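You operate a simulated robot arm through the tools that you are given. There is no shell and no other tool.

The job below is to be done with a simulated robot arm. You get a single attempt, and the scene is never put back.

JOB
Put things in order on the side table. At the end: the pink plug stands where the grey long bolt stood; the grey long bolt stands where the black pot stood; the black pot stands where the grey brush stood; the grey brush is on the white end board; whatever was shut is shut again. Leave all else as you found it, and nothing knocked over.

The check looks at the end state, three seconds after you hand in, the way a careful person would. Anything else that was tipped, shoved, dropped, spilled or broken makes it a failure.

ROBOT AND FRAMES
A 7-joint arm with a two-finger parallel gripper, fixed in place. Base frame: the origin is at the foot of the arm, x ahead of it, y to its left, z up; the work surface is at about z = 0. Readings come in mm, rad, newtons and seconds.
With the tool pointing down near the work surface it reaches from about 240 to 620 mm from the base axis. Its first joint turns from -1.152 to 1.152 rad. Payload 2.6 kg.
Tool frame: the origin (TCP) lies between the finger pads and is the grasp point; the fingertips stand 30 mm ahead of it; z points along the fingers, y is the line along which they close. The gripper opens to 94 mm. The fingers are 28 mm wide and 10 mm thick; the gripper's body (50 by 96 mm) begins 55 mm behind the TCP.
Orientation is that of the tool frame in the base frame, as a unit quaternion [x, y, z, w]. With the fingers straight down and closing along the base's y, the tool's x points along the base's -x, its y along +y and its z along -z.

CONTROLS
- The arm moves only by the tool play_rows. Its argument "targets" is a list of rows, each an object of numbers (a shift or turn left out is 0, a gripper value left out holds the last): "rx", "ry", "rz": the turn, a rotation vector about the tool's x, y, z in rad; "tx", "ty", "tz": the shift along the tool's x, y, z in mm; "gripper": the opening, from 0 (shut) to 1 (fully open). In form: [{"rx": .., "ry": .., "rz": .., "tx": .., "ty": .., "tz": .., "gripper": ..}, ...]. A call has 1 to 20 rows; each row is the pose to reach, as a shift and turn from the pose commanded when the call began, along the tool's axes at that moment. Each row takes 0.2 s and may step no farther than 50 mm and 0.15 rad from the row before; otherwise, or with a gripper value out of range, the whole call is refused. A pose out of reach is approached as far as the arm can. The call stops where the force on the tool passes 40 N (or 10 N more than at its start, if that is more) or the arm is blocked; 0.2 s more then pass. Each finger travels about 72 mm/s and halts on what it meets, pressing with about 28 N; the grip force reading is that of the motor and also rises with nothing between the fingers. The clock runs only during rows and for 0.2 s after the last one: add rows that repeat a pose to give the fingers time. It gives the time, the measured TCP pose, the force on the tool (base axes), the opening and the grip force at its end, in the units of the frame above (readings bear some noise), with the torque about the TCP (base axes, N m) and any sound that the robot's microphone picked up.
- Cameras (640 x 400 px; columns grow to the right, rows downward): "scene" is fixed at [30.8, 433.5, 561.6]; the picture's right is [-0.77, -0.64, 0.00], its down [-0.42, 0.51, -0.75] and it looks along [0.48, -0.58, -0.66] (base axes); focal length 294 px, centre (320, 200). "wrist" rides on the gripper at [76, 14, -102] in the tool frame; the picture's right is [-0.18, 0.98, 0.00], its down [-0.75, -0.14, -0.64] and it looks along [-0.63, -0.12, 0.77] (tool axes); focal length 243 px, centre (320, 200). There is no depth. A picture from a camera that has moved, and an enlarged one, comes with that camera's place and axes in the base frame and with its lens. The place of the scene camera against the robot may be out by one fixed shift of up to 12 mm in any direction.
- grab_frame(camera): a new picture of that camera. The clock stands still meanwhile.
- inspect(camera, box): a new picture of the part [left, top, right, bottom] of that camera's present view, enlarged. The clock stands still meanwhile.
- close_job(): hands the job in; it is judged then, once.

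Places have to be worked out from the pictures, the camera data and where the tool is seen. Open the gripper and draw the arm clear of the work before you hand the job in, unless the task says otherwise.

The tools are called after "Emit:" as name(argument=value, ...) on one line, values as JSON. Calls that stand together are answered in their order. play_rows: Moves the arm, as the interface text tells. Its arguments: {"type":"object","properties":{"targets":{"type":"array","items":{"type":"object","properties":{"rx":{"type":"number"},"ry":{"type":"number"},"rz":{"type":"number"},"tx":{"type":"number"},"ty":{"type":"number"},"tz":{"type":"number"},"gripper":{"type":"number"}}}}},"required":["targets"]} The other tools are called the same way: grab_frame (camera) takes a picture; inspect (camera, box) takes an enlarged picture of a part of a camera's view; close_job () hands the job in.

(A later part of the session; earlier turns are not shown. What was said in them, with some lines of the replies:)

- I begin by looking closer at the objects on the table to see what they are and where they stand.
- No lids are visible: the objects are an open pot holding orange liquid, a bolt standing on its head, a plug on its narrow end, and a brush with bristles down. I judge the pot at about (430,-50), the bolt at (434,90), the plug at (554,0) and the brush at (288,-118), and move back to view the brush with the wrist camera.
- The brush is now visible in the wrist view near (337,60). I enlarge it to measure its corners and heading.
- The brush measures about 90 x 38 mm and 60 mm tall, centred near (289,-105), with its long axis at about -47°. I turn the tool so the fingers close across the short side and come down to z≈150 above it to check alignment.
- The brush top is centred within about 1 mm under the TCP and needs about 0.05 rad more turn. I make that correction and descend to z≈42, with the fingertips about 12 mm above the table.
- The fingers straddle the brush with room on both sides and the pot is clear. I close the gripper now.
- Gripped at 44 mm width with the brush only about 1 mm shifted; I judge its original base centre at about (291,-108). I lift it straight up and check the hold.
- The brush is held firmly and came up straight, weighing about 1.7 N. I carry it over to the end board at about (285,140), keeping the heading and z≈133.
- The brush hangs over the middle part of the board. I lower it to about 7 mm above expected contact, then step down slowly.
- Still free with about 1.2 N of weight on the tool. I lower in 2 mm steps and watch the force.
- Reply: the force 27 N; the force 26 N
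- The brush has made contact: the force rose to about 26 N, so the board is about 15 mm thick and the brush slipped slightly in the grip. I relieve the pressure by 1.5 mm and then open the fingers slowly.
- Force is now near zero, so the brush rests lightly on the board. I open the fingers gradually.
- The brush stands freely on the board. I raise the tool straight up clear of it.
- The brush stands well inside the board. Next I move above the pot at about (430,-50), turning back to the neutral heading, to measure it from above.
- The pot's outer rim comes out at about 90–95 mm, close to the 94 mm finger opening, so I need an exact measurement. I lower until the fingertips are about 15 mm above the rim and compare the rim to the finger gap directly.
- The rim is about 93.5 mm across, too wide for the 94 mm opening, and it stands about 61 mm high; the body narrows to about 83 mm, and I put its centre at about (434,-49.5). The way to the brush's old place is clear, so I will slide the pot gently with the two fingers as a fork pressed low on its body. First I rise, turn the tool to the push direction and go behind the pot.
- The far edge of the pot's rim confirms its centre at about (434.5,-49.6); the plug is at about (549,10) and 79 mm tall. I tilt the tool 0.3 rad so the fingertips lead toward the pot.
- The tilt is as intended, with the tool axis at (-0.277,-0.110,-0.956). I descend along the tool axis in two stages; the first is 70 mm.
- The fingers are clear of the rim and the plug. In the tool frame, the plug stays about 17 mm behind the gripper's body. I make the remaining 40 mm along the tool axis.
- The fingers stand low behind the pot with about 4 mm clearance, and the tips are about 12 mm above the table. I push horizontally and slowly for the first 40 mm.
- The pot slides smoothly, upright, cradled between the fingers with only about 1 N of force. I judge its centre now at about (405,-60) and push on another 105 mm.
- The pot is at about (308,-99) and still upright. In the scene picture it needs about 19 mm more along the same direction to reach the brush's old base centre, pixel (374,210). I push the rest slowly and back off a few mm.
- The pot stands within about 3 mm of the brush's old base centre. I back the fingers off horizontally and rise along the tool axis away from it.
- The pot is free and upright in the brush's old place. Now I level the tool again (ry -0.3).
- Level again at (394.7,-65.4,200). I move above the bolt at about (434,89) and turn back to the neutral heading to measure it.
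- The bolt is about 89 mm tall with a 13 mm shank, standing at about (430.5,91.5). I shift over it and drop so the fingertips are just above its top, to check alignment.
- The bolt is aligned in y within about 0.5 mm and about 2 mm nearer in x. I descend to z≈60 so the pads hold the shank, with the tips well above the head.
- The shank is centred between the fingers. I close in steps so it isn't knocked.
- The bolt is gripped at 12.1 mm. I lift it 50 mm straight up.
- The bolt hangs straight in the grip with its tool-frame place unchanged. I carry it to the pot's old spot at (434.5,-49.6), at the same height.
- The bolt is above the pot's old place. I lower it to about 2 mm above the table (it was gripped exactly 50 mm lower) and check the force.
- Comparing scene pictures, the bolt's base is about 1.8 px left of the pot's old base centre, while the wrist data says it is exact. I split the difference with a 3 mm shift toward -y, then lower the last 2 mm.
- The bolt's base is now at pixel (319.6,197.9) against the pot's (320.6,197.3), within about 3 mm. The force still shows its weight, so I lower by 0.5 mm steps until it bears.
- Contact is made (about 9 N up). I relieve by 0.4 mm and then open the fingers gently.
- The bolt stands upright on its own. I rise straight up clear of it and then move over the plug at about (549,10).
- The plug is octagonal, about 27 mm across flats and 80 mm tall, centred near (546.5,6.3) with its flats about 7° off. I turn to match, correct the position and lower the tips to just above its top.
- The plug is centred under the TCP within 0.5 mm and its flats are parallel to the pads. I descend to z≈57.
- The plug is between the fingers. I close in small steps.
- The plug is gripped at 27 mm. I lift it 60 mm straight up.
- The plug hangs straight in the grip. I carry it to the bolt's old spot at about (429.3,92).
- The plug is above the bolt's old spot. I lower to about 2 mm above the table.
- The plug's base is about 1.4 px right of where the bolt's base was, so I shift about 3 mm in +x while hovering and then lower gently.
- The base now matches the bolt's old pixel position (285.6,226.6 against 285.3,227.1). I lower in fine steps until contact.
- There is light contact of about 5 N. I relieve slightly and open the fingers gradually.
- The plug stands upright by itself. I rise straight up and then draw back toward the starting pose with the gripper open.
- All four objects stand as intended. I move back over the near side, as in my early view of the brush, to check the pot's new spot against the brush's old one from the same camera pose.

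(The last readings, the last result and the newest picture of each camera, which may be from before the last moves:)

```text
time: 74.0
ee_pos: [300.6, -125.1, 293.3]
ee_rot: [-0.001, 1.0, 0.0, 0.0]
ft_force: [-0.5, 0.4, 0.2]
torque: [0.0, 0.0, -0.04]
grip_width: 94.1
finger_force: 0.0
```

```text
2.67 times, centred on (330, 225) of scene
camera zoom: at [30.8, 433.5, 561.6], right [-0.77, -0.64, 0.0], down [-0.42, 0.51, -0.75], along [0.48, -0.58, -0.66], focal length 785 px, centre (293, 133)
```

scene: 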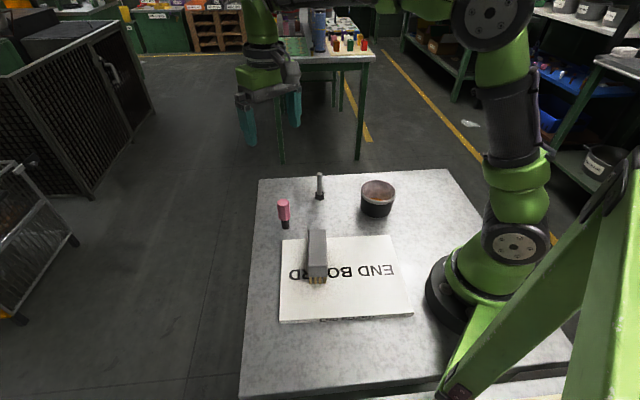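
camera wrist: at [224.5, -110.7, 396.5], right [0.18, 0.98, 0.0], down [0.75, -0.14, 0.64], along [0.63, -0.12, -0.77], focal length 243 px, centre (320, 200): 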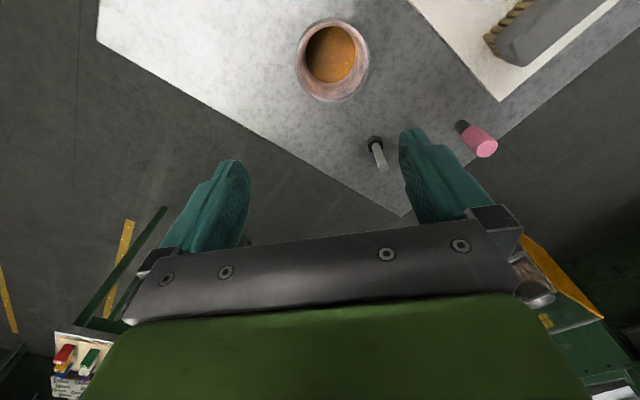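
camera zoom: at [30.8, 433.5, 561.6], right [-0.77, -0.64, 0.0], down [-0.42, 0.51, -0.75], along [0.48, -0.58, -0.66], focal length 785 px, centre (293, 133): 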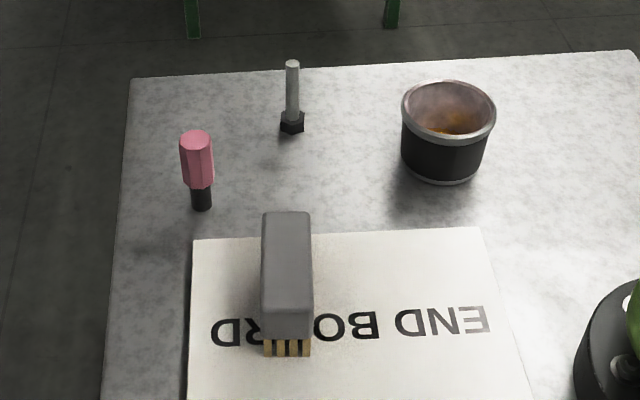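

The wrist view puts the pot at about (289,-108), matching the brush's old place within 2 mm. The brush is on the board, the plug and bolt stand upright in their places, and nothing shut was opened. I return to the starting pose with the gripper open.

Emit:
play_rows(targets=[{"tx": -20, "ty": 4}, {"tx": -46, "ty": 10}, {"tx": -70, "ty": 15}, {"tx": -78, "ty": 16}, {"tx": -78, "ty": 16}])

Emit:
grab_frame(camera="scene")

```text
time: 75.2
ee_pos: [377.9, -108.4, 293.4]
ee_rot: [-0.001, 1.0, -0.001, 0.0]
ft_force: [-0.2, -0.8, 0.6]
torque: [0.03, -0.01, -0.01]
grip_width: 93.8
finger_force: 0.1
```

```text
taken
```

scene: 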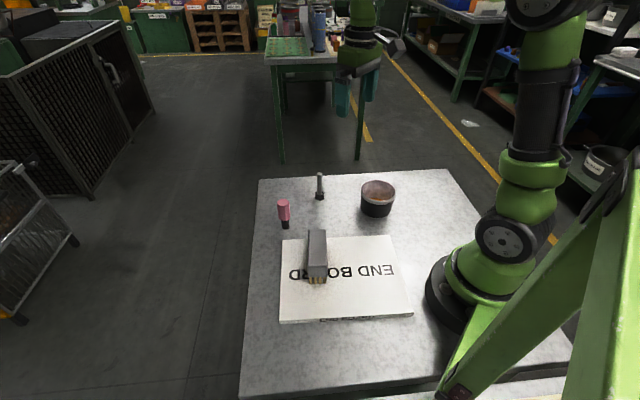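

The scene picture shows the arm back at its starting pose with the gripper open, every object upright in its new place, and the board unmoved. I hand the job in.

Emit:
close_job()

```text
The job is handed in.
```

I've handed the job in, and in the last pictures everything on the side table stands where you asked. The hand-in returned no verdict, so I don't know how the check judged it.

| Object | Where it is now | How close |
|---|---|---|
| Pink plug | The bolt's old place | About 1–2 mm by the scene camera, about 3 mm by the arm's own readings |
| Grey long bolt | The black pot's old place | About 3 mm; the two cameras disagreed by about 6 mm, so I set it halfway between |
| Black pot | The grey brush's old place | About 2–3 mm |
| Grey brush | On the white end board, well inside the edges, bristles down | – |

- **Pot:** it was too wide to grip from outside, so I slid it slowly across the table. It stayed upright, and I saw no spilled liquid in the pictures.
- **Brush:** I pressed it onto the board with about 26 N because I kept lowering after it had already touched. It slipped a few millimetres in the grip, and I saw no damage.
- **Shut things:** I saw nothing shut on the table, so there was nothing to shut again.

Nothing was knocked over, and the board looks unmoved. The arm is back at its starting pose with the gripper open.
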